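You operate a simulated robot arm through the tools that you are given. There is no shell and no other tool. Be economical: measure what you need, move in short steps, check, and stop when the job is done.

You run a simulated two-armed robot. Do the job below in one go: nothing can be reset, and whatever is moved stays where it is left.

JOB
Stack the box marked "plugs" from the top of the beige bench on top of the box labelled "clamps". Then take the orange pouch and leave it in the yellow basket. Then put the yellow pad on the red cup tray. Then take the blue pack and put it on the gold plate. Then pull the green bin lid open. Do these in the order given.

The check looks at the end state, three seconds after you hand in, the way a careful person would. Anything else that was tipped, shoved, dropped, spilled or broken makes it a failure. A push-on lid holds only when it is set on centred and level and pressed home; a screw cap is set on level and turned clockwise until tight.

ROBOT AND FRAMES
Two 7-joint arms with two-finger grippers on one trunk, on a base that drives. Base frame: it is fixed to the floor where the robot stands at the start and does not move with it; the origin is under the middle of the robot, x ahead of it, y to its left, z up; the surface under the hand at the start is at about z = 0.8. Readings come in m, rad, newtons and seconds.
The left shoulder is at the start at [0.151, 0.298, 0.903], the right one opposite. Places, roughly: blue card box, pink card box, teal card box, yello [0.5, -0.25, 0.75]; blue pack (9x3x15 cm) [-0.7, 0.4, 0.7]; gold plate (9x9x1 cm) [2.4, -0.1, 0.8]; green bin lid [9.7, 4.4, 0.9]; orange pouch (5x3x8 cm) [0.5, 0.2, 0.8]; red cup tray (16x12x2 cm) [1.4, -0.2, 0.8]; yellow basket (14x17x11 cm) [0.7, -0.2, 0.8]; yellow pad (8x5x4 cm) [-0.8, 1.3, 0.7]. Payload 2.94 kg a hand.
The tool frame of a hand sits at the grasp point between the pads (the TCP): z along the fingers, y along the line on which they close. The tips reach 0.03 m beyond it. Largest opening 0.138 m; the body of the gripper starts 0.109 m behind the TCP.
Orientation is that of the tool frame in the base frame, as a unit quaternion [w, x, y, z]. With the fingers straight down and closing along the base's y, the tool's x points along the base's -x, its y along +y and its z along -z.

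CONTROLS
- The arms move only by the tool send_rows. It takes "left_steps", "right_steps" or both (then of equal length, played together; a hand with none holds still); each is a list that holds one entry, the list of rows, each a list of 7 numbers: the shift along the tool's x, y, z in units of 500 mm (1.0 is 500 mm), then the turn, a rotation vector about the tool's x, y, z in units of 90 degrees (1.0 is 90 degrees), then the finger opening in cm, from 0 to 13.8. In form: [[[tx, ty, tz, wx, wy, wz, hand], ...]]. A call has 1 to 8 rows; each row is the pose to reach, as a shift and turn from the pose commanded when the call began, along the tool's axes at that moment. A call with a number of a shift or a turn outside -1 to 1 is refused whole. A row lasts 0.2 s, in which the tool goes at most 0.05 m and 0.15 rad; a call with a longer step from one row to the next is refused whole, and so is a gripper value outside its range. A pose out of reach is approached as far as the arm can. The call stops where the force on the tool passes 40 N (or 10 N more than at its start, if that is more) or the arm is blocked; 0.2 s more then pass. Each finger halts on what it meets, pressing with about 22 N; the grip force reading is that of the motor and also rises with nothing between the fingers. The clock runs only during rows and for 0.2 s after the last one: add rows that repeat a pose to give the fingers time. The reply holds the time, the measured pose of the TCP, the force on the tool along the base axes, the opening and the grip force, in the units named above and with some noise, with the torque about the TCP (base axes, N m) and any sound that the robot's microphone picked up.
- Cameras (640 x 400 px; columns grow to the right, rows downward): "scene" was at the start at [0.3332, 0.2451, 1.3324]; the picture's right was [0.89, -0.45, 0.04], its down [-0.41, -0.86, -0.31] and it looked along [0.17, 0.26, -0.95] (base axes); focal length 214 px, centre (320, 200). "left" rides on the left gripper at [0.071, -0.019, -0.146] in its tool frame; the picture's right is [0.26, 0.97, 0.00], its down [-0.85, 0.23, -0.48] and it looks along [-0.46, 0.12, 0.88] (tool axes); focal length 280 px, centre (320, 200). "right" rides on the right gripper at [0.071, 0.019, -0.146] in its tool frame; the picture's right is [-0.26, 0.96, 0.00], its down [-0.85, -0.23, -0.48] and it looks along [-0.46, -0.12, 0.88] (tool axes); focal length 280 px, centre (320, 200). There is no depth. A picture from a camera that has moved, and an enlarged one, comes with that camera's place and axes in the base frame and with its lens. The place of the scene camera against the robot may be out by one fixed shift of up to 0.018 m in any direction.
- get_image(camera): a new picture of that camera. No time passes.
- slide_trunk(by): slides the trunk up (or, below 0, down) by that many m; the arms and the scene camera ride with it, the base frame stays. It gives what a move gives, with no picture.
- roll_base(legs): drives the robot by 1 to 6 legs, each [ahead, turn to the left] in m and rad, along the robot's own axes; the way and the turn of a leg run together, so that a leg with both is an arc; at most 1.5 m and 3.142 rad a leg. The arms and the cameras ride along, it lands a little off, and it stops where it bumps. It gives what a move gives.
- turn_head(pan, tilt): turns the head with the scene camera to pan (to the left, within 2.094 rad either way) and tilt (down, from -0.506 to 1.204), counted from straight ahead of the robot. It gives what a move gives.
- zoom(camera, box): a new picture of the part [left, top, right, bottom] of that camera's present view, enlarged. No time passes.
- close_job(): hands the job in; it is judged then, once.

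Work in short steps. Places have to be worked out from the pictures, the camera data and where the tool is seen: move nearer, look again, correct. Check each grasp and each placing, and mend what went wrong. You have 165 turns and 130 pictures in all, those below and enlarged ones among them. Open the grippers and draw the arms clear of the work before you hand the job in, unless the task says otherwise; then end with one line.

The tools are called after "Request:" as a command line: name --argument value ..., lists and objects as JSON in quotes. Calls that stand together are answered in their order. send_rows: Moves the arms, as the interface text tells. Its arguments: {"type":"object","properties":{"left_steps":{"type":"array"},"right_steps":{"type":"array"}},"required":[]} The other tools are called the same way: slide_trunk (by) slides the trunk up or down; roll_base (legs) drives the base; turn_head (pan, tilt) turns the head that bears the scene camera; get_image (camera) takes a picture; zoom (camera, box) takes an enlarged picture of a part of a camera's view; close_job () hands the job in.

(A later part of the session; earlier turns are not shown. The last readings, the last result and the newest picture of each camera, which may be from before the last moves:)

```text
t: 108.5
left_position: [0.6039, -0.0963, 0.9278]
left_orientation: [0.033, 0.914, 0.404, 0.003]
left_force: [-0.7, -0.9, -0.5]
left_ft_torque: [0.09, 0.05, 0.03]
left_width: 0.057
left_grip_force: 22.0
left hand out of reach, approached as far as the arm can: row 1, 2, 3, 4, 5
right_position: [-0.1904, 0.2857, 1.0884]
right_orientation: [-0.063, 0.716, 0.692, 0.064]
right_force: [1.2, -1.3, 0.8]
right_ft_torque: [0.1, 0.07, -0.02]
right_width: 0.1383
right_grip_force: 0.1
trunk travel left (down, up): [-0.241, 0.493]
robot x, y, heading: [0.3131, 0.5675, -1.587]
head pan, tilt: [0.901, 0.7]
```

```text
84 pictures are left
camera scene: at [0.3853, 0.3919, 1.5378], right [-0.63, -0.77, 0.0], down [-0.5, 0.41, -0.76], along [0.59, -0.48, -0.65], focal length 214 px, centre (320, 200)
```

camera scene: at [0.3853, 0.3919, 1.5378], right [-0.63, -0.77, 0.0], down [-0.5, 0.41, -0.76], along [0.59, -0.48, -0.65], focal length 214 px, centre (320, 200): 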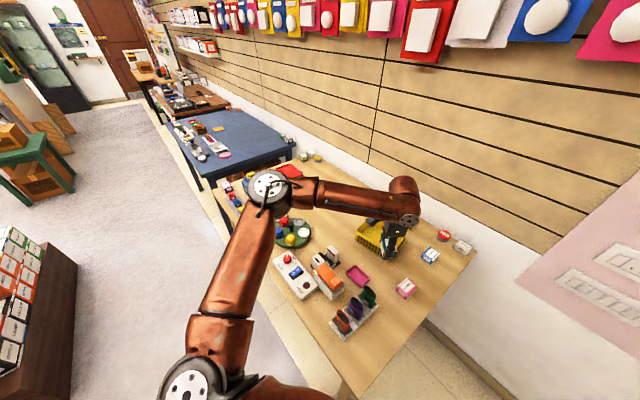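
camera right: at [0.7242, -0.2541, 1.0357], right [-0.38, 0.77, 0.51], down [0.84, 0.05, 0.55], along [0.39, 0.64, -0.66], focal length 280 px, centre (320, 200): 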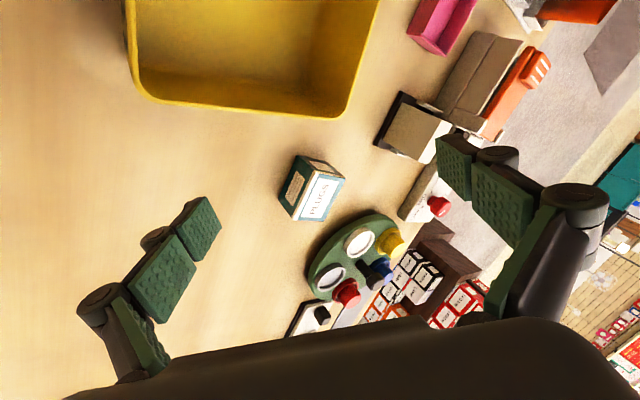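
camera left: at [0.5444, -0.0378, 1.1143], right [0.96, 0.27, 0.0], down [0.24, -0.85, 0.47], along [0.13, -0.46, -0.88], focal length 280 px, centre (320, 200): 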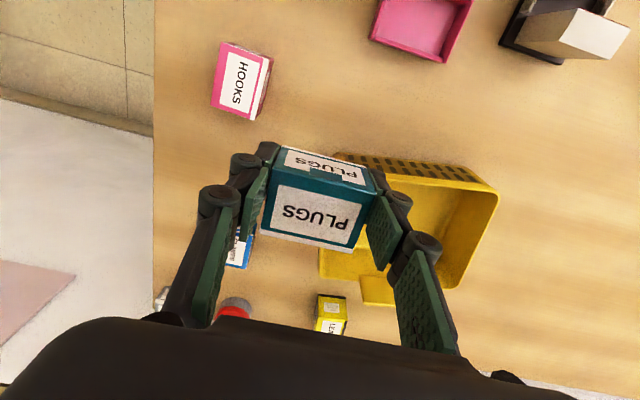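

The arm's reach in this posture is ≈0.7 m, so I'll bring the base nearer instead: to the bench's end, as at the start. First pull the hand in and up.

Request:
send_rows --left_steps '[[[0.06, -0.04, -0.06, 0, 0, 0, 0], [0.1, -0.08, -0.12, 0, 0, 0, 0], [0.14, -0.12, -0.18, 0, 0, 0, 0], [0.18, -0.16, -0.24, 0, 0, 0, 0]]]'

Request:
roll_base --legs '[[0, 0.585], [-0.33, 0], [0, -0.71]]'

Request:
turn_head --pan 0 --tilt 1.0

Request:
get_image --camera "scene"

```text
t: 109.5
left_position: [0.5977, 0.0336, 1.0424]
left_orientation: [0.033, 0.914, 0.404, 0.007]
left_force: [0.3, 0.2, -0.9]
left_ft_torque: [0.0, 0.0, 0.02]
left_width: 0.057
left_grip_force: 21.8
right_position: [-0.1915, 0.2877, 1.0894]
right_orientation: [-0.062, 0.717, 0.692, 0.063]
right_force: [-0.6, 1.3, -0.2]
right_ft_torque: [-0.05, 0.0, 0.0]
right_width: 0.1378
right_grip_force: 0.0
trunk travel left (down, up): [-0.241, 0.493]
robot x, y, heading: [0.3137, 0.5636, -1.591]
head pan, tilt: [0.901, 0.7]
```

```text
t: 115.2
left_position: [0.3475, 0.2802, 1.042]
left_orientation: [0.034, 0.939, 0.343, 0.005]
left_force: [0.6, -0.3, -0.9]
left_ft_torque: [0.01, -0.04, 0.01]
left_width: 0.0573
left_grip_force: 22.0
right_position: [-0.4037, 0.6359, 1.0896]
right_orientation: [-0.058, 0.761, 0.643, 0.067]
right_force: [-0.1, 0.5, -0.2]
right_ft_torque: [-0.04, -0.02, 0.02]
right_width: 0.138
right_grip_force: 0.1
trunk travel left (down, up): [-0.241, 0.493]
robot x, y, heading: [0.1351, 0.8443, -1.716]
head pan, tilt: [0.901, 0.7]
```

```text
t: 116.4
left_position: [0.3484, 0.2803, 1.0423]
left_orientation: [0.032, 0.939, 0.343, 0.004]
left_force: [0.6, -0.4, -1.4]
left_ft_torque: [-0.04, 0.01, 0.02]
left_width: 0.0571
left_grip_force: 21.9
right_position: [-0.4028, 0.6356, 1.0896]
right_orientation: [-0.058, 0.761, 0.643, 0.068]
right_force: [0.1, 0.7, 0.0]
right_ft_torque: [0.0, 0.01, 0.01]
right_width: 0.1378
right_grip_force: 0.0
trunk travel left (down, up): [-0.241, 0.493]
robot x, y, heading: [0.1338, 0.8449, -1.717]
head pan, tilt: [0.0, 1.0]
```

```text
83 pictures are left
camera scene: at [0.1132, 0.6611, 1.5151], right [-0.99, 0.15, 0.0], down [0.12, 0.83, -0.54], along [-0.08, -0.53, -0.84], focal length 214 px, centre (320, 200)
```

scene: 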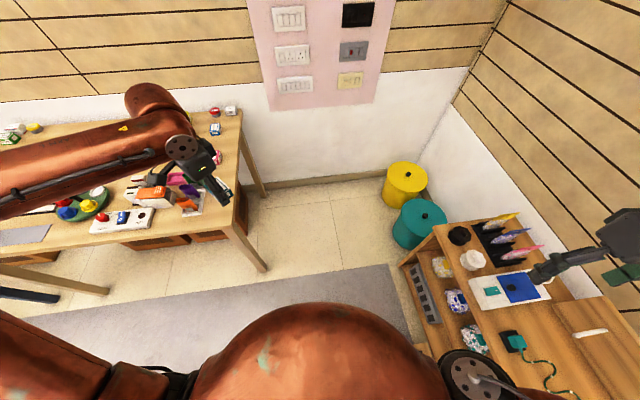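

Clear. Drive ahead into the gap at the bench end.

Request:
roll_base --legs '[[0.62, 0]]'

Request:
roll_base --legs '[[0, 0.6]]'

Request:
get_image --camera "scene"

```text
t: 119.9
left_position: [0.2564, -0.3375, 1.042]
left_orientation: [0.033, 0.939, 0.343, 0.004]
left_force: [0.6, -0.2, -0.5]
left_ft_torque: [0.02, -0.03, 0.0]
left_width: 0.057
left_grip_force: 22.1
right_position: [-0.4933, 0.0193, 1.0901]
right_orientation: [-0.058, 0.761, 0.643, 0.068]
right_force: [-0.3, 0.8, 0.2]
right_ft_torque: [0.04, 0.01, 0.02]
right_width: 0.1378
right_grip_force: 0.1
trunk travel left (down, up): [-0.241, 0.493]
robot x, y, heading: [0.0498, 0.2277, -1.719]
head pan, tilt: [0.0, 1.0]
```

```text
t: 121.9
left_position: [0.5359, -0.1237, 1.0422]
left_orientation: [0.031, 0.799, 0.6, 0.013]
left_force: [-0.6, 0.1, -1.3]
left_ft_torque: [0.0, 0.03, -0.01]
left_width: 0.057
left_grip_force: 22.6
right_position: [-0.2839, -0.2446, 1.0889]
right_orientation: [-0.075, 0.541, 0.836, 0.048]
right_force: [-0.4, 0.4, 0.0]
right_ft_torque: [-0.01, -0.02, -0.01]
right_width: 0.138
right_grip_force: 0.1
trunk travel left (down, up): [-0.241, 0.493]
robot x, y, heading: [0.0412, 0.2268, -1.129]
head pan, tilt: [0.0, 1.0]
```

```text
82 pictures are left
camera scene: at [0.13, 0.0599, 1.515], right [-0.9, -0.43, 0.0], down [-0.36, 0.76, -0.54], along [0.23, -0.49, -0.84], focal length 214 px, centre (320, 200)
```

scene: 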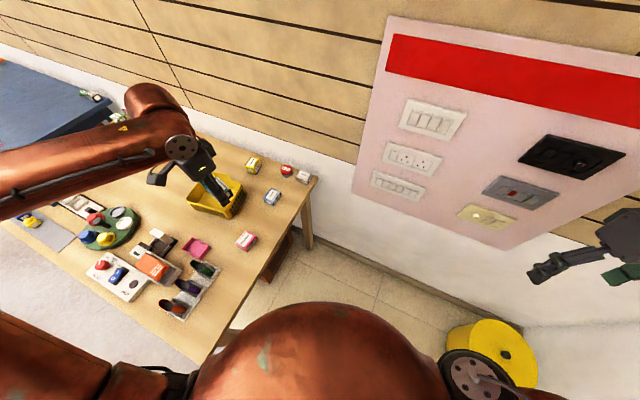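

Good; clamps is now 0.66 ahead, 0.2 left. I level/align the hand and bring the box near at z 0.96.

Request:
send_rows --left_steps '[[[-0.05, -0.005, 0.03, 0.01, 0.004, -0.047, 0], [-0.1, -0.01, 0.07, 0.02, 0.008, -0.093, 0], [-0.16, -0.016, 0.12, 0.03, 0.012, -0.14, 0], [-0.222, -0.022, 0.163, 0.0397, 0.0165, -0.1865, 0]]]'

Request:
get_image --camera "left"

```text
t: 122.9
left_position: [0.5138, -0.2126, 0.9752]
left_orientation: [0.004, 0.715, 0.7, 0.001]
left_force: [0.3, -0.6, -1.0]
left_ft_torque: [0.01, 0.01, 0.02]
left_width: 0.0574
left_grip_force: 22.1
left hand out of reach, approached as far as the arm can: row 4
right_position: [-0.2844, -0.2438, 1.0902]
right_orientation: [-0.076, 0.54, 0.837, 0.046]
right_force: [0.7, -0.2, -1.0]
right_ft_torque: [0.0, 0.05, 0.0]
right_width: 0.1379
right_grip_force: 0.0
trunk travel left (down, up): [-0.241, 0.493]
robot x, y, heading: [0.0417, 0.2254, -1.126]
head pan, tilt: [0.0, 1.0]
```

```text
81 pictures are left
camera left: at [0.4929, -0.1412, 1.1202], right [0.97, 0.24, 0.01], down [0.21, -0.85, 0.48], along [0.12, -0.46, -0.88], focal length 280 px, centre (320, 200)
```

left: 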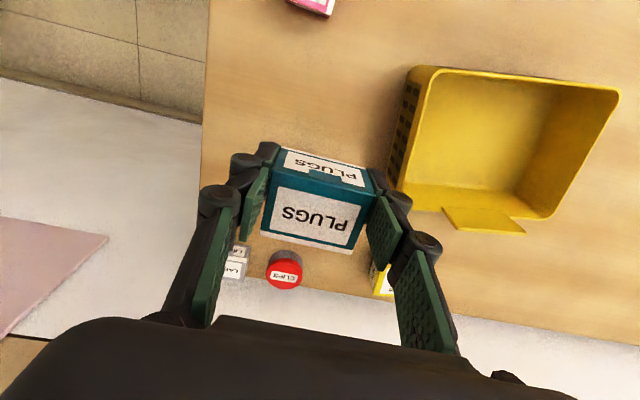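

Limit just short again. I drive the base another 0.12 m closer (back the hand off 3 cm first).

Request:
send_rows --left_steps '[[[0.04, 0, 0, 0, 0, 0, 0], [0.1, 0.02, 0, -0.01, 0, 0, 0]]]'

Request:
roll_base --legs '[[0.13, 0]]'

```text
t: 123.5
left_position: [0.5194, -0.1633, 0.9764]
left_orientation: [0.006, 0.702, 0.712, 0.005]
left_force: [-0.2, 0.4, -0.9]
left_ft_torque: [-0.01, 0.0, 0.0]
left_width: 0.0571
left_grip_force: 22.1
right_position: [-0.2859, -0.2441, 1.0898]
right_orientation: [-0.074, 0.541, 0.836, 0.047]
right_force: [-0.1, 0.8, -0.6]
right_ft_torque: [-0.02, -0.02, 0.0]
right_width: 0.1378
right_grip_force: 0.0
trunk travel left (down, up): [-0.241, 0.493]
robot x, y, heading: [0.0436, 0.2289, -1.131]
head pan, tilt: [0.0, 1.0]
```

```text
t: 124.8
left_position: [0.5778, -0.2818, 0.973]
left_orientation: [0.005, 0.702, 0.712, 0.006]
left_force: [0.2, -0.5, -1.3]
left_ft_torque: [0.07, 0.02, 0.01]
left_width: 0.057
left_grip_force: 22.0
right_position: [-0.2283, -0.3639, 1.0885]
right_orientation: [-0.076, 0.54, 0.837, 0.048]
right_force: [0.8, -0.5, 0.0]
right_ft_torque: [0.08, 0.04, -0.04]
right_width: 0.1379
right_grip_force: 0.1
trunk travel left (down, up): [-0.241, 0.493]
robot x, y, heading: [0.0997, 0.1126, -1.127]
head pan, tilt: [0.0, 1.0]
```

Now within easy reach. Move over clamps centre (0.499,-0.286) and down to z 0.90.

Request:
send_rows --left_steps '[[[0, -0.05, 0, 0.005, 0, 0, 0], [-0.003, -0.11, 0, 0.01, 0, 0, 0], [-0.006, -0.158, 0.03, 0.01, 0, 0, 0], [-0.006, -0.158, 0.09, 0.01, 0, 0, 0], [-0.006, -0.158, 0.146, 0.01, 0, 0, 0]]]'

Request:
get_image --camera "left"

Request:
zoom --camera "scene" --box '[130, 100, 330, 225]'

```text
t: 126.0
left_position: [0.4998, -0.2847, 0.9002]
left_orientation: [0.0, 0.702, 0.712, 0.001]
left_force: [0.0, -0.2, -1.3]
left_ft_torque: [0.05, 0.0, -0.02]
left_width: 0.0572
left_grip_force: 21.8
right_position: [-0.2287, -0.3617, 1.0898]
right_orientation: [-0.075, 0.54, 0.837, 0.047]
right_force: [1.1, -0.4, 0.2]
right_ft_torque: [0.05, 0.03, -0.01]
right_width: 0.1379
right_grip_force: 0.1
trunk travel left (down, up): [-0.241, 0.493]
robot x, y, heading: [0.1023, 0.1112, -1.129]
head pan, tilt: [0.0, 1.0]
```

```text
80 pictures are left
camera left: at [0.477, -0.2136, 1.0458], right [0.96, 0.28, 0.0], down [0.24, -0.85, 0.47], along [0.13, -0.46, -0.88], focal length 280 px, centre (320, 200)
```

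left: 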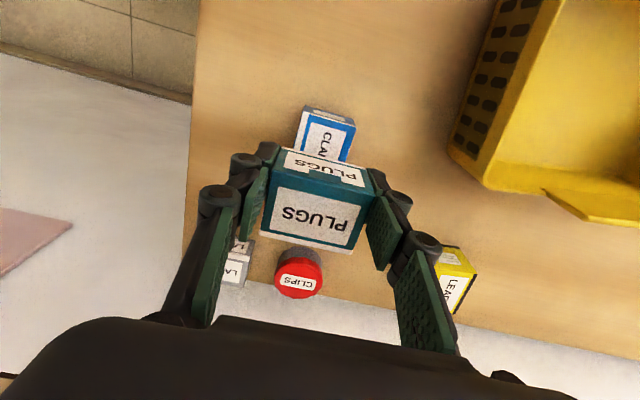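

```text
3.20 times, centred on (230, 162) of scene
camera zoom: at [0.1862, -0.0578, 1.5149], right [-0.9, -0.43, 0.0], down [-0.36, 0.76, -0.54], along [0.23, -0.49, -0.84], focal length 686 px, centre (608, 320)
```

zoom: 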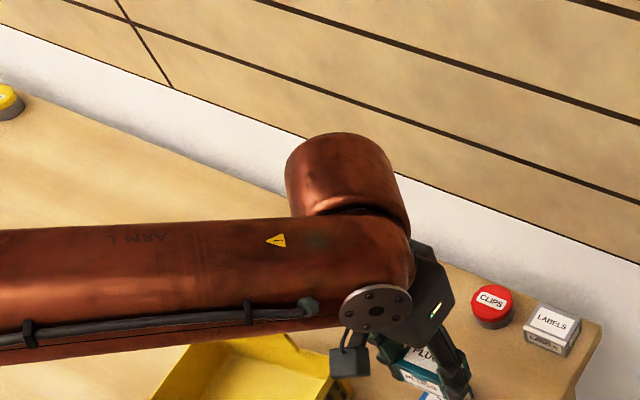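

Alignment agrees (clamps centre ≈0.497,-0.286). I lower to contact in small steps.

Request:
send_rows --left_steps '[[[-0.001, -0.004, 0.03, 0, 0, 0, 0], [-0.002, -0.005, 0.06, 0, 0, 0, 0], [-0.002, -0.005, 0.07, 0, 0, 0, 0], [-0.002, -0.005, 0.076, 0, 0, 0, 0]]]'

Request:
send_rows --left_steps '[[[0, 0, 0.004, 0, 0, 0, 0], [0, 0, 0.008, 0, 0, 0, 0]]]'

Request:
get_image --camera "left"

```text
t: 127.0
left_position: [0.4969, -0.2838, 0.8628]
left_orientation: [-0.001, 0.702, 0.712, 0.0]
left_force: [0.0, -0.3, -1.0]
left_ft_torque: [0.01, -0.02, 0.0]
left_width: 0.0569
left_grip_force: 21.8
right_position: [-0.2289, -0.3619, 1.0899]
right_orientation: [-0.075, 0.54, 0.837, 0.047]
right_force: [0.2, 0.8, 0.4]
right_ft_torque: [-0.04, 0.03, 0.0]
right_width: 0.1378
right_grip_force: 0.0
trunk travel left (down, up): [-0.241, 0.493]
robot x, y, heading: [0.097, 0.1068, -1.128]
head pan, tilt: [0.0, 1.0]
```

```text
t: 127.6
left_position: [0.497, -0.2843, 0.8594]
left_orientation: [0.001, 0.702, 0.712, -0.001]
left_force: [0.5, 0.3, 1.0]
left_ft_torque: [-0.04, 0.0, 0.0]
left_width: 0.057
left_grip_force: 22.6
right_position: [-0.2292, -0.3621, 1.0901]
right_orientation: [-0.075, 0.541, 0.836, 0.048]
right_force: [-0.6, 0.0, 0.1]
right_ft_torque: [0.0, 0.01, -0.03]
right_width: 0.138
right_grip_force: 0.1
trunk travel left (down, up): [-0.241, 0.493]
robot x, y, heading: [0.0998, 0.1101, -1.126]
head pan, tilt: [0.0, 1.0]
```

```text
78 pictures are left
camera left: at [0.4748, -0.2144, 1.0039], right [0.96, 0.28, 0.0], down [0.24, -0.85, 0.48], along [0.13, -0.46, -0.88], focal length 280 px, centre (320, 200)
```

left: 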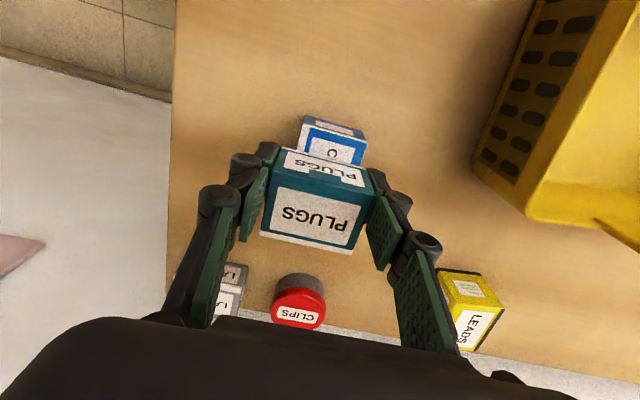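

The plugs box sits ~12 mm toward -y in the hand, so I lift a touch, shift +12 mm in y, and lower again to contact.

Request:
send_rows --left_steps '[[[0, 0, -0.01, 0, 0, 0, 0], [0.012, 0, -0.01, 0, 0, 0, 0], [0.025, 0, -0.01, 0, 0, 0, 0], [0.025, 0, 0, 0, 0, 0, 0], [0.025, 0, 0.004, 0, 0, 0, 0], [0.025, 0, 0.006, 0, 0, 0, 0]]]'

Request:
zoom --camera "left" --box '[220, 80, 420, 280]'

```text
t: 129.0
left_position: [0.4967, -0.272, 0.8587]
left_orientation: [0.002, 0.702, 0.712, 0.0]
left_force: [2.3, 1.1, 18.8]
left_ft_torque: [-0.11, -0.1, -0.01]
left_width: 0.0574
left_grip_force: 21.9
right_position: [-0.2302, -0.3614, 1.0906]
right_orientation: [-0.073, 0.54, 0.837, 0.047]
right_force: [0.7, 0.5, 0.0]
right_ft_torque: [-0.01, -0.01, 0.0]
right_width: 0.1382
right_grip_force: 0.1
trunk travel left (down, up): [-0.241, 0.493]
robot x, y, heading: [0.0989, 0.1096, -1.123]
head pan, tilt: [0.0, 1.0]
```

```text
2.00 times, centred on (320, 180) of left
camera zoom: at [0.4742, -0.2016, 1.0027], right [0.96, 0.28, 0.0], down [0.24, -0.84, 0.48], along [0.13, -0.46, -0.88], focal length 561 px, centre (320, 240)
```

zoom: 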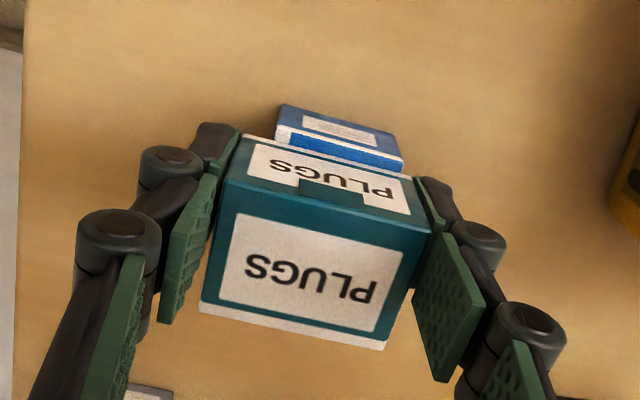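

Firm contact, well centred. I release and then withdraw straight up.

Request:
send_rows --left_steps '[[[0, 0, -0.002, 0, 0, 0, 5.8], [0, 0, -0.002, 0, 0, 0, 6.5], [0, 0, -0.002, 0, 0, 0, 8], [0, 0, -0.002, 0, 0, 0, 9], [0, 0, -0.04, 0, 0, 0, 9], [0, 0, -0.1, 0, 0, 0, 9], [0, 0, -0.17, 0, 0, 0, 9], [0, 0, -0.25, 0, 0, 0, 9]]]'

Request:
get_image --camera "left"

```text
t: 130.8
left_position: [0.4961, -0.2726, 0.9827]
left_orientation: [0.0, 0.703, 0.711, 0.001]
left_force: [0.5, 0.2, -0.1]
left_ft_torque: [0.0, 0.0, 0.0]
left_width: 0.09
left_grip_force: 0.0
right_position: [-0.2303, -0.3629, 1.0902]
right_orientation: [-0.074, 0.54, 0.837, 0.046]
right_force: [-1.2, 0.4, 0.5]
right_ft_torque: [-0.02, -0.01, 0.0]
right_width: 0.1379
right_grip_force: 0.1
trunk travel left (down, up): [-0.241, 0.493]
robot x, y, heading: [0.0995, 0.111, -1.122]
head pan, tilt: [0.0, 1.0]
```

```text
76 pictures are left
camera left: at [0.4738, -0.2012, 1.1269], right [0.96, 0.28, 0.0], down [0.24, -0.85, 0.47], along [0.13, -0.46, -0.88], focal length 280 px, centre (320, 200)
```

left: 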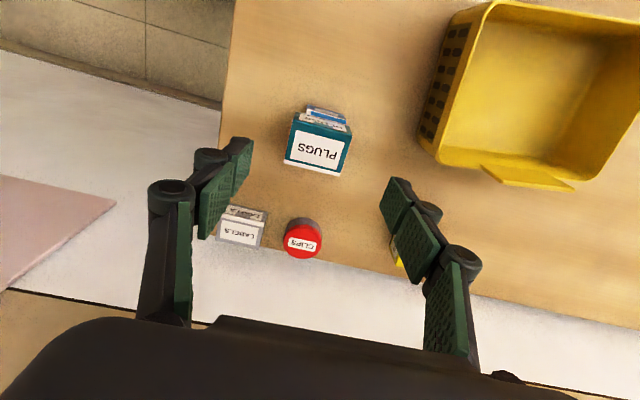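

Stacked neatly. Next the pouch: before turning the base left, I tuck the right hand in away from the wall.

Request:
send_rows --right_steps '[[[-0.02, 0.084, -0.004, 0, 0, 0, 13.8], [-0.041, 0.167, -0.008, 0, 0, 0, 13.8], [-0.062, 0.251, -0.012, 0, 0, 0, 13.8], [-0.083, 0.335, -0.016, 0, 0, 0, 13.8], [-0.103, 0.418, -0.02, 0, 0, 0, 13.8], [-0.124, 0.502, -0.024, 0, 0, 0, 13.8]]]'

Request:
turn_head --pan -0.8 --tilt 0.7

Request:
get_image --camera "scene"

```text
t: 132.2
left_position: [0.4972, -0.2718, 0.9812]
left_orientation: [-0.001, 0.702, 0.712, 0.0]
left_force: [0.4, -0.4, 1.0]
left_ft_torque: [-0.01, 0.07, 0.0]
left_width: 0.0898
left_grip_force: 0.0
right_position: [0.0277, -0.3165, 1.0891]
right_orientation: [-0.074, 0.54, 0.837, 0.048]
right_force: [0.7, -0.3, 0.1]
right_ft_torque: [-0.01, 0.05, 0.02]
right_width: 0.1383
right_grip_force: 0.1
trunk travel left (down, up): [-0.241, 0.493]
robot x, y, heading: [0.1008, 0.1086, -1.123]
head pan, tilt: [0.0, 1.0]
```

```text
t: 133.3
left_position: [0.4966, -0.2714, 0.982]
left_orientation: [0.0, 0.702, 0.712, 0.001]
left_force: [0.1, 0.2, -1.1]
left_ft_torque: [-0.02, -0.02, 0.0]
left_width: 0.0898
left_grip_force: 0.2
right_position: [0.0252, -0.3158, 1.0903]
right_orientation: [-0.075, 0.54, 0.837, 0.048]
right_force: [-1.0, -0.2, 0.0]
right_ft_torque: [0.01, 0.02, 0.02]
right_width: 0.1382
right_grip_force: 0.1
trunk travel left (down, up): [-0.241, 0.493]
robot x, y, heading: [0.1003, 0.1144, -1.128]
head pan, tilt: [-0.799, 0.7]
```

```text
75 pictures are left
camera scene: at [0.1263, -0.0741, 1.5384], right [-0.94, 0.35, 0.0], down [0.22, 0.6, -0.76], along [-0.27, -0.72, -0.64], focal length 214 px, centre (320, 200)
```

scene: 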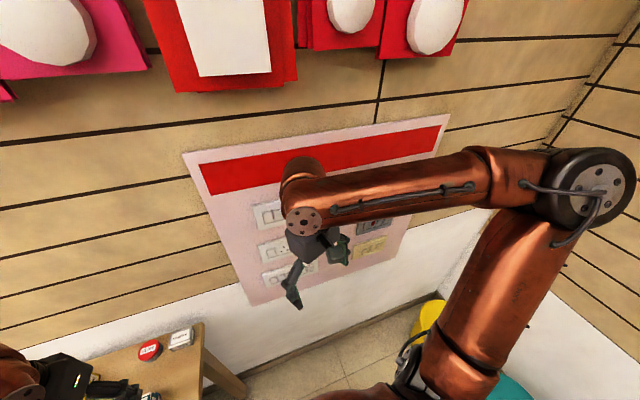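

Right elbow stays clear of the wall for a half-radian turn. Turn base left 0.5 and look at the pouch rack.

Request:
roll_base --legs '[[0, 0.5]]'

Request:
turn_head --pan 0.5 --tilt 0.9

Request:
get_image --camera "scene"

```text
t: 135.2
left_position: [0.6323, -0.0349, 0.9813]
left_orientation: [-0.002, 0.504, 0.864, 0.0]
left_force: [-0.5, -0.2, 0.0]
left_ft_torque: [0.01, 0.04, 0.03]
left_width: 0.0901
left_grip_force: 0.2
right_position: [0.2398, -0.3002, 1.09]
right_orientation: [-0.085, 0.316, 0.944, 0.027]
right_force: [-0.4, 0.1, -0.8]
right_ft_torque: [0.01, 0.04, -0.02]
right_width: 0.1382
right_grip_force: 0.2
trunk travel left (down, up): [-0.241, 0.493]
robot x, y, heading: [0.1014, 0.1094, -0.627]
head pan, tilt: [-0.799, 0.7]
```

```text
t: 136.6
left_position: [0.6329, -0.0348, 0.9806]
left_orientation: [-0.001, 0.505, 0.863, 0.001]
left_force: [1.2, 0.7, 1.0]
left_ft_torque: [0.0, -0.02, 0.01]
left_width: 0.09
left_grip_force: 0.1
right_position: [0.2403, -0.2995, 1.0892]
right_orientation: [-0.085, 0.317, 0.944, 0.028]
right_force: [0.4, 0.2, -0.2]
right_ft_torque: [0.02, -0.03, 0.0]
right_width: 0.138
right_grip_force: 0.0
trunk travel left (down, up): [-0.241, 0.493]
robot x, y, heading: [0.1, 0.1094, -0.624]
head pan, tilt: [0.499, 0.901]
```

```text
74 pictures are left
camera scene: at [0.275, 0.0329, 1.5223], right [-0.13, -0.99, 0.0], down [-0.78, 0.1, -0.62], along [0.62, -0.08, -0.78], focal length 214 px, centre (320, 200)
```

scene: 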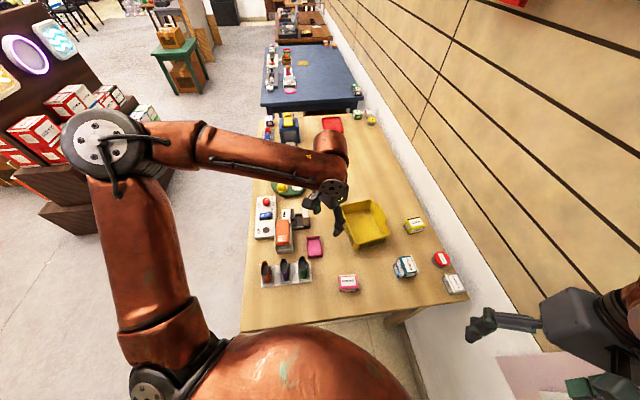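

Zoom on the rack.

Request:
zoom --camera "scene" --box '[240, 220, 340, 300]'

Request:
send_rows --left_steps '[[[0.0, 0.06, -0.02, 0, 0, 0, 13.8], [0.05, 0.12, -0.04, 0, 0, 0, 13.8], [0.12, 0.17, -0.04, 0, 0, 0, 13.8], [0.18, 0.22, -0.04, 0, 0, 0, 13.8], [0.24, 0.25, -0.04, 0, 0, 0, 13.8]]]'

Request:
get_image --camera "left"

```text
5.00 times, centred on (290, 260) of scene
camera zoom: at [0.275, 0.0329, 1.5223], right [-0.13, -0.99, 0.0], down [-0.78, 0.1, -0.62], along [0.62, -0.08, -0.78], focal length 1072 px, centre (470, -100)
```

zoom: 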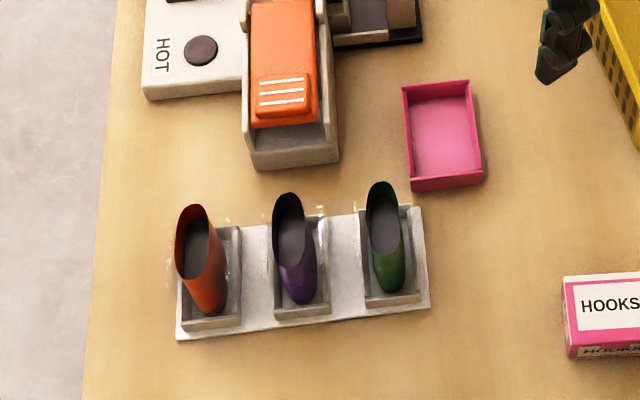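

```text
t: 137.8
left_position: [0.6821, 0.1329, 1.0006]
left_orientation: [-0.001, 0.505, 0.863, -0.001]
left_force: [1.5, 0.2, 0.6]
left_ft_torque: [-0.05, 0.01, -0.03]
left_width: 0.1379
left_grip_force: 0.0
right_position: [0.2407, -0.2975, 1.0896]
right_orientation: [-0.084, 0.316, 0.945, 0.026]
right_force: [-0.3, 0.9, -0.4]
right_ft_torque: [-0.06, -0.02, 0.0]
right_width: 0.1377
right_grip_force: 0.1
trunk travel left (down, up): [-0.241, 0.493]
robot x, y, heading: [0.1013, 0.1112, -0.627]
head pan, tilt: [0.499, 0.901]
```

```text
72 pictures are left
camera left: at [0.6284, 0.1843, 1.146], right [0.71, 0.7, 0.0], down [0.62, -0.63, 0.48], along [0.33, -0.34, -0.88], focal length 280 px, centre (320, 200)
```

left: 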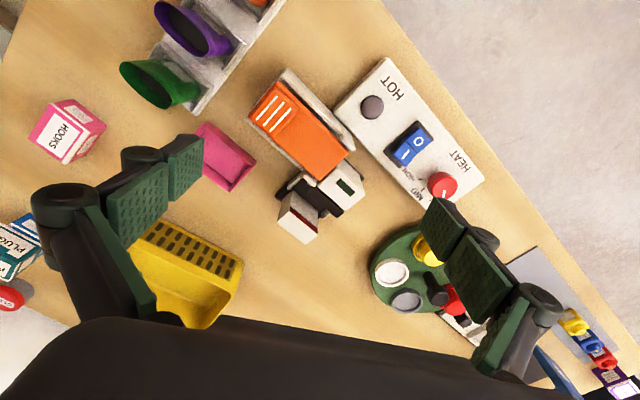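

The pouches stand in slots: orange ≈(0.54,0.17), top z≈0.885, thin along y. I turn the hand to close along y and move above it.

Request:
send_rows --left_steps '[[[0.02, -0.024, -0.01, 0, 0, -0.085, 10], [0.04, -0.05, -0.02, 0, 0, -0.17, 8], [0.055, -0.075, -0.03, 0, 0, -0.255, 7], [0.075, -0.1, -0.04, 0, 0, -0.34, 6], [0.093, -0.125, -0.04, 0, 0, -0.425, 6], [0.112, -0.148, -0.04, 0, 0, -0.51, 6], [0.13, -0.172, -0.04, 0, 0, -0.595, 6], [0.149, -0.196, -0.04, 0, 0, -0.675, 6]]]'

Request:
get_image --camera "left"

```text
t: 139.6
left_position: [0.5587, 0.1487, 1.0217]
left_orientation: [0.0, -0.003, 1.0, 0.0]
left_force: [-0.1, 0.3, -0.5]
left_ft_torque: [-0.01, -0.05, 0.0]
left_width: 0.06
left_grip_force: 0.1
right_position: [0.2387, -0.3004, 1.0895]
right_orientation: [-0.085, 0.317, 0.944, 0.027]
right_force: [-0.3, 0.1, 0.7]
right_ft_torque: [-0.03, -0.01, -0.02]
right_width: 0.1378
right_grip_force: 0.0
trunk travel left (down, up): [-0.241, 0.493]
robot x, y, heading: [0.1021, 0.1119, -0.627]
head pan, tilt: [0.499, 0.901]
```

```text
71 pictures are left
camera left: at [0.4865, 0.128, 1.1662], right [-0.27, 0.96, 0.0], down [0.85, 0.24, 0.48], along [0.46, 0.13, -0.88], focal length 280 px, centre (320, 200)
```

left: 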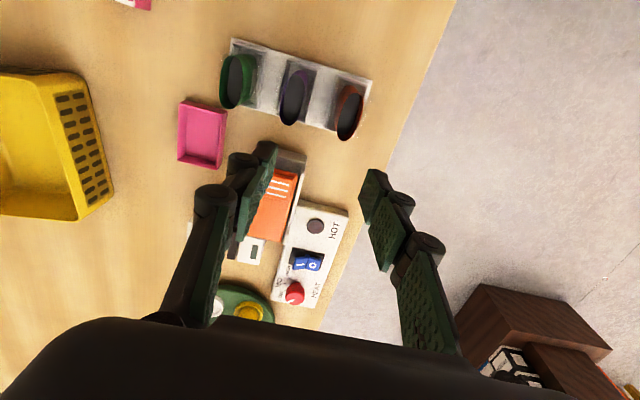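

Orange pouch top centre ≈(0.532,0.170). Move right above and look closer.

Request:
send_rows --left_steps '[[[0.03, 0.02, 0.04, 0, 0, 0, 6], [0.058, 0.042, 0.08, 0, 0, 0, 6], [0.058, 0.042, 0.12, 0, 0, 0, 6]]]'

Request:
get_image --camera "left"

```text
t: 140.4
left_position: [0.551, 0.1512, 1.0132]
left_orientation: [0.001, -0.003, 1.0, 0.0]
left_force: [0.5, 0.0, 0.7]
left_ft_torque: [0.06, -0.02, 0.02]
left_width: 0.0602
left_grip_force: 0.0
left hand out of reach, approached as far as the arm can: row 1, 2, 3
right_position: [0.2383, -0.3012, 1.089]
right_orientation: [-0.084, 0.317, 0.944, 0.028]
right_force: [-0.7, 0.1, -0.2]
right_ft_torque: [0.04, -0.09, -0.02]
right_width: 0.1379
right_grip_force: 0.2
trunk travel left (down, up): [-0.241, 0.493]
robot x, y, heading: [0.1011, 0.1122, -0.628]
head pan, tilt: [0.499, 0.901]
```

```text
70 pictures are left
camera left: at [0.4785, 0.1319, 1.1571], right [-0.27, 0.96, 0.0], down [0.85, 0.23, 0.48], along [0.46, 0.13, -0.88], focal length 280 px, centre (320, 200)
```

left: 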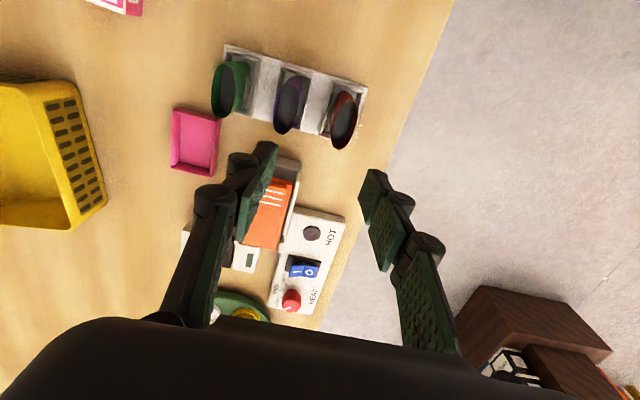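

Hand yaw at its joint limit this way. I'll instead grip across the 5 cm dimension (closing along x), turning the hand clockwise 90°.

Request:
send_rows --left_steps '[[[0, 0, -0.01, 0, 0, 0.09, 8], [0, 0, -0.02, 0, 0, 0.18, 8], [0, 0, -0.02, 0, 0, 0.27, 8], [0, 0, -0.02, 0, 0, 0.36, 8], [0, 0, -0.02, 0, 0, 0.45, 8], [0, 0, -0.02, 0, 0, 0.54, 8], [0, 0, -0.02, 0, 0, 0.63, 8], [0, 0, -0.02, 0, 0, 0.72, 8]]]'

Request:
send_rows --left_steps '[[[0, 0.01, 0, 0, 0, 0.09, 8], [0, 0.02, 0, 0, 0, 0.18, 8], [0, 0.03, 0, 0, 0, 0.27, 8], [0, 0.03, 0, 0, 0, 0.285, 8]]]'

Request:
get_image --camera "left"

```text
t: 142.2
left_position: [0.5529, 0.1512, 1.0222]
left_orientation: [-0.001, 0.535, 0.845, 0.001]
left_force: [-0.4, 0.9, 0.3]
left_ft_torque: [0.0, 0.03, -0.03]
left_width: 0.0802
left_grip_force: 0.0
right_position: [0.2397, -0.2993, 1.0895]
right_orientation: [-0.084, 0.317, 0.944, 0.026]
right_force: [0.3, 0.0, -0.6]
right_ft_torque: [-0.02, 0.01, -0.01]
right_width: 0.1379
right_grip_force: 0.0
trunk travel left (down, up): [-0.241, 0.493]
robot x, y, heading: [0.1012, 0.1135, -0.62]
head pan, tilt: [0.499, 0.901]
```

```text
t: 143.2
left_position: [0.5657, 0.1579, 1.0216]
left_orientation: [0.0, 0.709, 0.706, 0.0]
left_force: [-0.1, 0.1, -0.1]
left_ft_torque: [-0.02, -0.03, -0.01]
left_width: 0.0801
left_grip_force: 0.0
right_position: [0.239, -0.3004, 1.0897]
right_orientation: [-0.084, 0.317, 0.944, 0.027]
right_force: [0.8, 0.4, -0.3]
right_ft_torque: [-0.01, 0.01, 0.0]
right_width: 0.1384
right_grip_force: 0.0
trunk travel left (down, up): [-0.241, 0.493]
robot x, y, heading: [0.0988, 0.1096, -0.625]
head pan, tilt: [0.499, 0.901]
```

```text
69 pictures are left
camera left: at [0.5453, 0.2285, 1.1664], right [0.97, 0.26, 0.0], down [0.23, -0.85, 0.48], along [0.12, -0.46, -0.88], focal length 280 px, centre (320, 200)
```

left: 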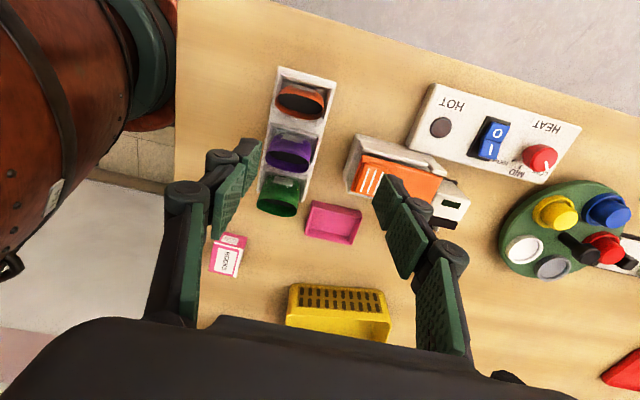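

Triangulated: pouch mouth centre ≈(0.537,0.175,0.85). I go above it to z 0.91.

Request:
send_rows --left_steps '[[[0.02, -0.03, 0.06, 0, 0, 0, 8], [0.034, -0.058, 0.12, 0, 0, 0, 8], [0.034, -0.058, 0.18, 0, 0, 0, 8], [0.034, -0.058, 0.22, 0, 0, 0, 8]]]'

Request:
get_image --camera "left"

```text
t: 144.2
left_position: [0.5867, 0.1546, 0.9618]
left_orientation: [0.0, 0.708, 0.706, -0.002]
left_force: [0.0, 0.1, 0.2]
left_ft_torque: [-0.04, 0.05, 0.04]
left_width: 0.0801
left_grip_force: 0.1
left hand out of reach, approached as far as the arm can: row 1, 2, 3, 4
right_position: [0.2417, -0.2981, 1.0901]
right_orientation: [-0.086, 0.316, 0.945, 0.027]
right_force: [0.6, 0.5, -0.2]
right_ft_torque: [-0.04, 0.07, -0.02]
right_width: 0.1378
right_grip_force: 0.1
trunk travel left (down, up): [-0.241, 0.493]
robot x, y, heading: [0.1015, 0.1125, -0.631]
head pan, tilt: [0.499, 0.901]
```

```text
68 pictures are left
camera left: at [0.5675, 0.2253, 1.1068], right [0.97, 0.26, 0.0], down [0.23, -0.85, 0.48], along [0.12, -0.46, -0.88], focal length 280 px, centre (320, 200)
```

left: 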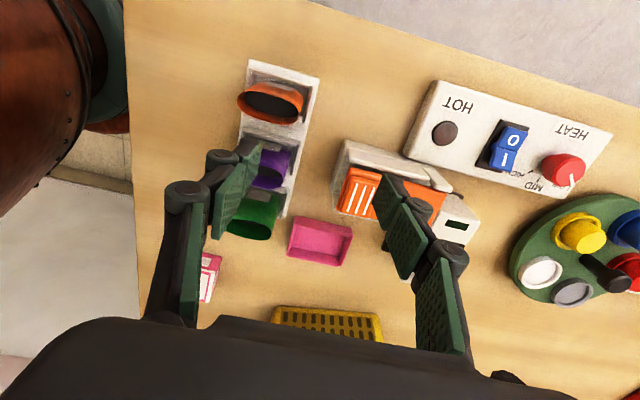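

The pouch is too near the body from here. I raise the hand and back out to the lane, where the pouch will be ~0.6 m ahead.

Request:
send_rows --left_steps '[[[0, 0, -0.05, 0, 0, 0, 8], [0, 0, -0.12, 0, 0, 0, 8], [0, 0, -0.18, 0, 0, 0, 8]]]'

Request:
roll_base --legs '[[0, -1.09], [-0.62, 0], [0, 0.15]]'

Request:
turn_head --pan 0.3 --tilt 1.0

Request:
get_image --camera "scene"

```text
t: 145.0
left_position: [0.5849, 0.1525, 1.0529]
left_orientation: [0.0, 0.709, 0.705, 0.0]
left_force: [0.3, 0.0, 0.3]
left_ft_torque: [0.0, 0.0, -0.01]
left_width: 0.0802
left_grip_force: 0.0
right_position: [0.239, -0.299, 1.0902]
right_orientation: [-0.085, 0.317, 0.944, 0.028]
right_force: [-0.5, 0.2, -1.0]
right_ft_torque: [-0.01, -0.01, 0.02]
right_width: 0.1379
right_grip_force: 0.0
trunk travel left (down, up): [-0.241, 0.493]
robot x, y, heading: [0.0979, 0.1122, -0.622]
head pan, tilt: [0.499, 0.901]
```

```text
t: 151.9
left_position: [0.5078, 0.3539, 1.0531]
left_orientation: [-0.001, 0.952, 0.305, 0.0]
left_force: [0.3, 0.1, -0.7]
left_ft_torque: [0.0, 0.02, -0.03]
left_width: 0.0803
left_grip_force: 0.1
right_position: [-0.0612, 0.369, 1.0906]
right_orientation: [-0.064, 0.712, 0.696, 0.062]
right_force: [0.4, 0.7, 0.0]
right_ft_torque: [-0.01, 0.03, -0.01]
right_width: 0.1377
right_grip_force: 0.0
trunk travel left (down, up): [-0.241, 0.493]
robot x, y, heading: [0.1877, 0.7218, -1.574]
head pan, tilt: [0.499, 0.901]
```

```text
t: 152.6
left_position: [0.5065, 0.3521, 1.0535]
left_orientation: [0.0, 0.952, 0.305, 0.0]
left_force: [0.1, -0.1, -0.3]
left_ft_torque: [0.05, 0.0, 0.0]
left_width: 0.08
left_grip_force: 0.1
right_position: [-0.0611, 0.3695, 1.0893]
right_orientation: [-0.063, 0.713, 0.695, 0.063]
right_force: [0.4, 0.7, -0.7]
right_ft_torque: [-0.01, -0.01, 0.0]
right_width: 0.1379
right_grip_force: 0.0
trunk travel left (down, up): [-0.241, 0.493]
robot x, y, heading: [0.1923, 0.7192, -1.569]
head pan, tilt: [0.3, 1.0]
```

```text
67 pictures are left
camera scene: at [0.2155, 0.5389, 1.5151], right [-0.96, -0.29, 0.0], down [-0.25, 0.8, -0.54], along [0.16, -0.52, -0.84], focal length 214 px, centre (320, 200)
```

scene: 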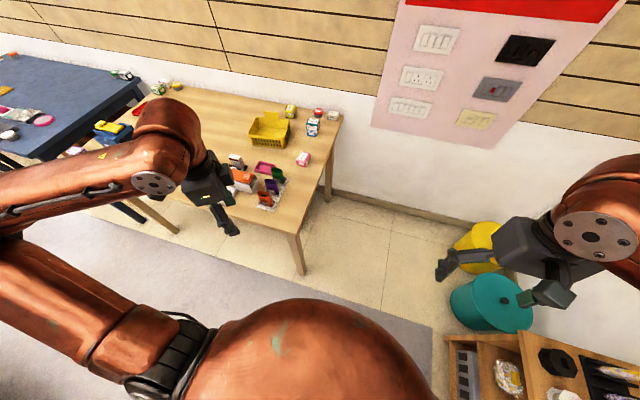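

Good place. I turn the hand to close along x and go above the pouch.

Request:
send_rows --left_steps '[[[-0.02, 0.04, 0, 0, 0, -0.076, 8], [-0.04, 0.08, 0, 0, 0, -0.151, 8], [-0.06, 0.12, 0, 0, 0, -0.227, 8], [-0.08, 0.16, 0, 0, 0, -0.303, 8], [-0.1, 0.2, 0.02, 0, 0, -0.378, 8], [-0.12, 0.24, 0.04, 0, 0, -0.454, 8], [-0.14, 0.28, 0.07, 0, 0, -0.53, 8], [-0.157, 0.323, 0.1, 0, 0, -0.605, 8]]]'

Request:
get_image --camera "left"

```text
t: 154.4
left_position: [0.5373, 0.1757, 1.0038]
left_orientation: [-0.001, 0.707, 0.707, 0.001]
left_force: [-0.6, -0.5, -0.5]
left_ft_torque: [0.06, 0.0, 0.03]
left_width: 0.0799
left_grip_force: 0.0
right_position: [-0.0624, 0.3688, 1.0891]
right_orientation: [-0.062, 0.713, 0.695, 0.063]
right_force: [-0.7, -0.3, -0.4]
right_ft_torque: [0.01, -0.01, -0.02]
right_width: 0.1379
right_grip_force: 0.0
trunk travel left (down, up): [-0.241, 0.493]
robot x, y, heading: [0.1909, 0.7232, -1.575]
head pan, tilt: [0.3, 1.0]
```

```text
66 pictures are left
camera left: at [0.5159, 0.2452, 1.1478], right [0.96, 0.26, 0.0], down [0.23, -0.85, 0.47], along [0.13, -0.46, -0.88], focal length 280 px, centre (320, 200)
```

left: 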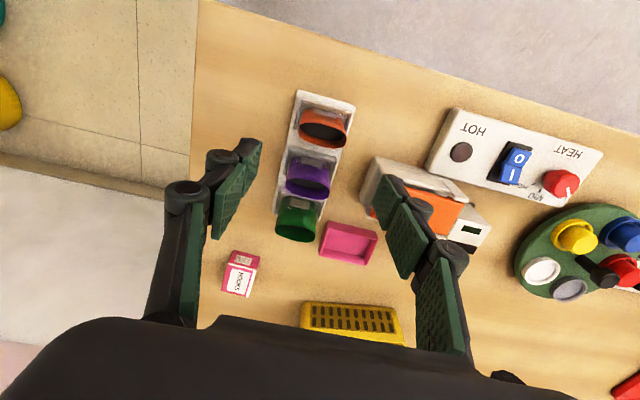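

Pouch mouth centre ≈(0.540,0.176,0.845). Descend to 0.90 and look.

Request:
send_rows --left_steps '[[[0, 0.006, 0.06, 0, 0, 0, 9], [0, 0.006, 0.12, 0, 0, 0, 9], [0, 0.006, 0.2, 0, 0, 0, 9]]]'

Request:
get_image --camera "left"

```text
t: 155.2
left_position: [0.5396, 0.1758, 0.9029]
left_orientation: [-0.001, 0.708, 0.707, 0.001]
left_force: [-0.1, 0.2, 0.0]
left_ft_torque: [0.05, -0.01, 0.03]
left_width: 0.0898
left_grip_force: 0.2
right_position: [-0.0622, 0.3682, 1.09]
right_orientation: [-0.064, 0.713, 0.696, 0.063]
right_force: [0.1, -0.2, -0.8]
right_ft_torque: [0.03, 0.03, -0.01]
right_width: 0.138
right_grip_force: 0.0
trunk travel left (down, up): [-0.241, 0.493]
robot x, y, heading: [0.1952, 0.7231, -1.572]
head pan, tilt: [0.3, 1.0]
```

```text
65 pictures are left
camera left: at [0.5194, 0.2461, 1.0473], right [0.97, 0.26, 0.0], down [0.23, -0.85, 0.47], along [0.12, -0.46, -0.88], focal length 280 px, centre (320, 200)
```

left: 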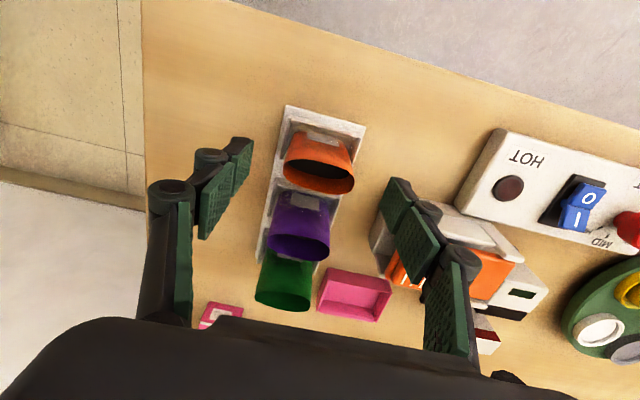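

Mouth rim ≈z 0.88, centre (0.538,0.175). I descend to TCP 0.862 and close gently.

Request:
send_rows --left_steps '[[[-0.001, -0.003, 0.04, 0, 0, 0, 9], [-0.001, -0.003, 0.082, 0, 0, 0, 9], [-0.001, -0.003, 0.082, 0, 0, 0, 7], [-0.001, -0.003, 0.082, 0, 0, 0, 5], [-0.001, -0.003, 0.082, 0, 0, 0, 3], [-0.001, -0.003, 0.082, 0, 0, 0, 1], [-0.001, -0.003, 0.082, 0, 0, 0, 0]]]'

Request:
get_image --camera "left"

```text
t: 156.8
left_position: [0.54, 0.1746, 0.8628]
left_orientation: [0.0, 0.708, 0.706, 0.001]
left_force: [0.1, 0.2, -0.4]
left_ft_torque: [0.01, -0.01, 0.0]
left_width: 0.049
left_grip_force: 22.3
right_position: [-0.0621, 0.369, 1.0893]
right_orientation: [-0.063, 0.713, 0.696, 0.063]
right_force: [-0.7, -0.6, 0.3]
right_ft_torque: [-0.01, 0.0, -0.02]
right_width: 0.138
right_grip_force: 0.0
trunk travel left (down, up): [-0.241, 0.493]
robot x, y, heading: [0.1901, 0.7229, -1.576]
head pan, tilt: [0.3, 1.0]
```

```text
64 pictures are left
camera left: at [0.5178, 0.246, 1.007], right [0.97, 0.26, 0.0], down [0.23, -0.85, 0.47], along [0.12, -0.46, -0.88], focal length 280 px, centre (320, 200)
```

left: 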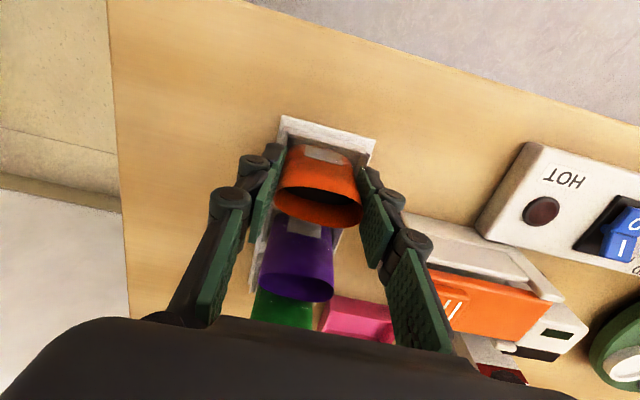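

Gripped (4.9 cm). Lift slowly.

Request:
send_rows --left_steps '[[[0, 0, -0.006, 0, 0, 0, 0], [0, 0, -0.018, 0, 0, 0, 0], [0, 0, -0.036, 0, 0, 0, 0], [0, 0, -0.06, 0, 0, 0, 0], [0, 0, -0.09, 0, 0, 0, 0], [0, 0, -0.13, 0, 0, 0, 0], [0, 0, -0.18, 0, 0, 0, 0], [0, 0, -0.24, 0, 0, 0, 0]]]'

Request:
send_rows --left_steps '[[[0, 0, -0.04, 0, 0, 0, 0], [0, 0, -0.1, 0, 0, 0, 0], [0, 0, -0.15, 0, 0, 0, 0]]]'

Request:
get_image --camera "left"

```text
t: 158.6
left_position: [0.5374, 0.1748, 0.9831]
left_orientation: [-0.001, 0.707, 0.707, 0.001]
left_force: [0.6, 0.5, 0.4]
left_ft_torque: [-0.02, 0.01, -0.01]
left_width: 0.0491
left_grip_force: 21.8
right_position: [-0.0615, 0.3707, 1.0894]
right_orientation: [-0.063, 0.713, 0.695, 0.063]
right_force: [0.0, -0.2, 0.4]
right_ft_torque: [-0.01, 0.01, -0.02]
right_width: 0.138
right_grip_force: 0.1
trunk travel left (down, up): [-0.241, 0.493]
robot x, y, heading: [0.1856, 0.7232, -1.572]
head pan, tilt: [0.3, 1.0]
```

```text
t: 159.4
left_position: [0.5374, 0.1745, 1.06]
left_orientation: [0.0, 0.708, 0.707, 0.0]
left_force: [0.1, 0.2, 0.6]
left_ft_torque: [-0.01, 0.0, 0.03]
left_width: 0.0491
left_grip_force: 22.2
right_position: [-0.0626, 0.3706, 1.0901]
right_orientation: [-0.063, 0.713, 0.695, 0.064]
right_force: [-0.6, 0.8, -0.5]
right_ft_torque: [0.01, 0.01, 0.0]
right_width: 0.138
right_grip_force: 0.1
trunk travel left (down, up): [-0.241, 0.493]
robot x, y, heading: [0.1878, 0.7201, -1.575]
head pan, tilt: [0.3, 1.0]
```

```text
63 pictures are left
camera left: at [0.5173, 0.2449, 1.2039], right [0.97, 0.26, 0.0], down [0.23, -0.85, 0.48], along [0.12, -0.46, -0.88], focal length 280 px, centre (320, 200)
```

left: 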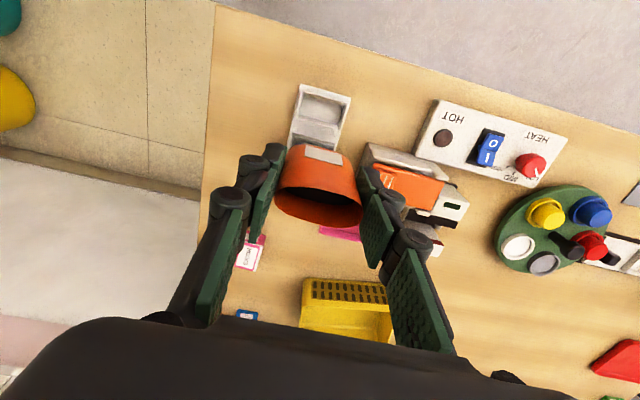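

Pouch held. Move the base to ≈(0.49,0.53) facing the wall for the basket.

Request:
roll_base --legs '[[0, 1.0], [0.36, 0], [0, -1.0]]'

Request:
get_image --camera "scene"

```text
t: 166.8
left_position: [0.8446, -0.0165, 1.0589]
left_orientation: [0.0, 0.706, 0.708, 0.0]
left_force: [0.4, -0.3, 0.0]
left_ft_torque: [0.01, -0.01, 0.01]
left_width: 0.0488
left_grip_force: 22.2
right_position: [0.2412, 0.1741, 1.089]
right_orientation: [-0.062, 0.711, 0.697, 0.062]
right_force: [-0.1, 0.4, -0.5]
right_ft_torque: [0.01, -0.03, -0.02]
right_width: 0.1382
right_grip_force: 0.1
trunk travel left (down, up): [-0.241, 0.493]
robot x, y, heading: [0.4934, 0.5302, -1.571]
head pan, tilt: [0.3, 1.0]
```

```text
62 pictures are left
camera scene: at [0.5183, 0.3457, 1.515], right [-0.95, -0.3, 0.0], down [-0.25, 0.8, -0.54], along [0.16, -0.52, -0.84], focal length 214 px, centre (320, 200)
```

scene: 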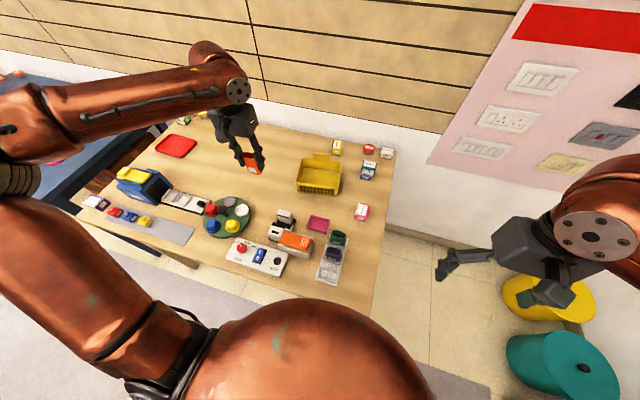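

Carry it toward the basket and look down.

Request:
send_rows --left_steps '[[[-0.03, -0.06, 0, 0, 0, 0, 0], [-0.08, -0.14, 0, 0, 0, 0, 0], [-0.13, -0.22, 0, 0, 0, 0, 0], [-0.168, -0.28, 0, 0, 0, 0, 0]]]'

Request:
get_image --camera "left"

```text
t: 167.8
left_position: [0.7454, -0.0748, 1.0589]
left_orientation: [0.0, 0.705, 0.71, -0.002]
left_force: [-0.3, 0.4, 1.2]
left_ft_torque: [-0.02, -0.03, 0.01]
left_width: 0.049
left_grip_force: 22.0
left hand out of reach, approached as far as the arm can: row 3, 4
right_position: [0.2413, 0.1755, 1.0906]
right_orientation: [-0.062, 0.711, 0.698, 0.063]
right_force: [-0.6, 0.7, 0.0]
right_ft_torque: [-0.05, 0.0, -0.01]
right_width: 0.138
right_grip_force: 0.1
trunk travel left (down, up): [-0.241, 0.493]
robot x, y, heading: [0.4932, 0.529, -1.569]
head pan, tilt: [0.3, 1.0]
```

```text
61 pictures are left
camera left: at [0.724, -0.0038, 1.2035], right [0.96, 0.27, 0.0], down [0.24, -0.85, 0.48], along [0.13, -0.46, -0.88], focal length 280 px, centre (320, 200)
```

left: 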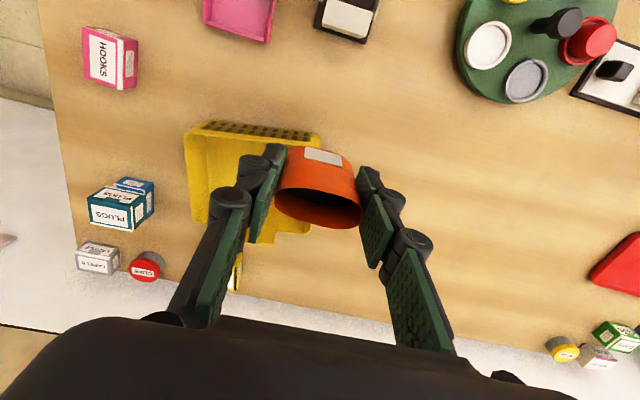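

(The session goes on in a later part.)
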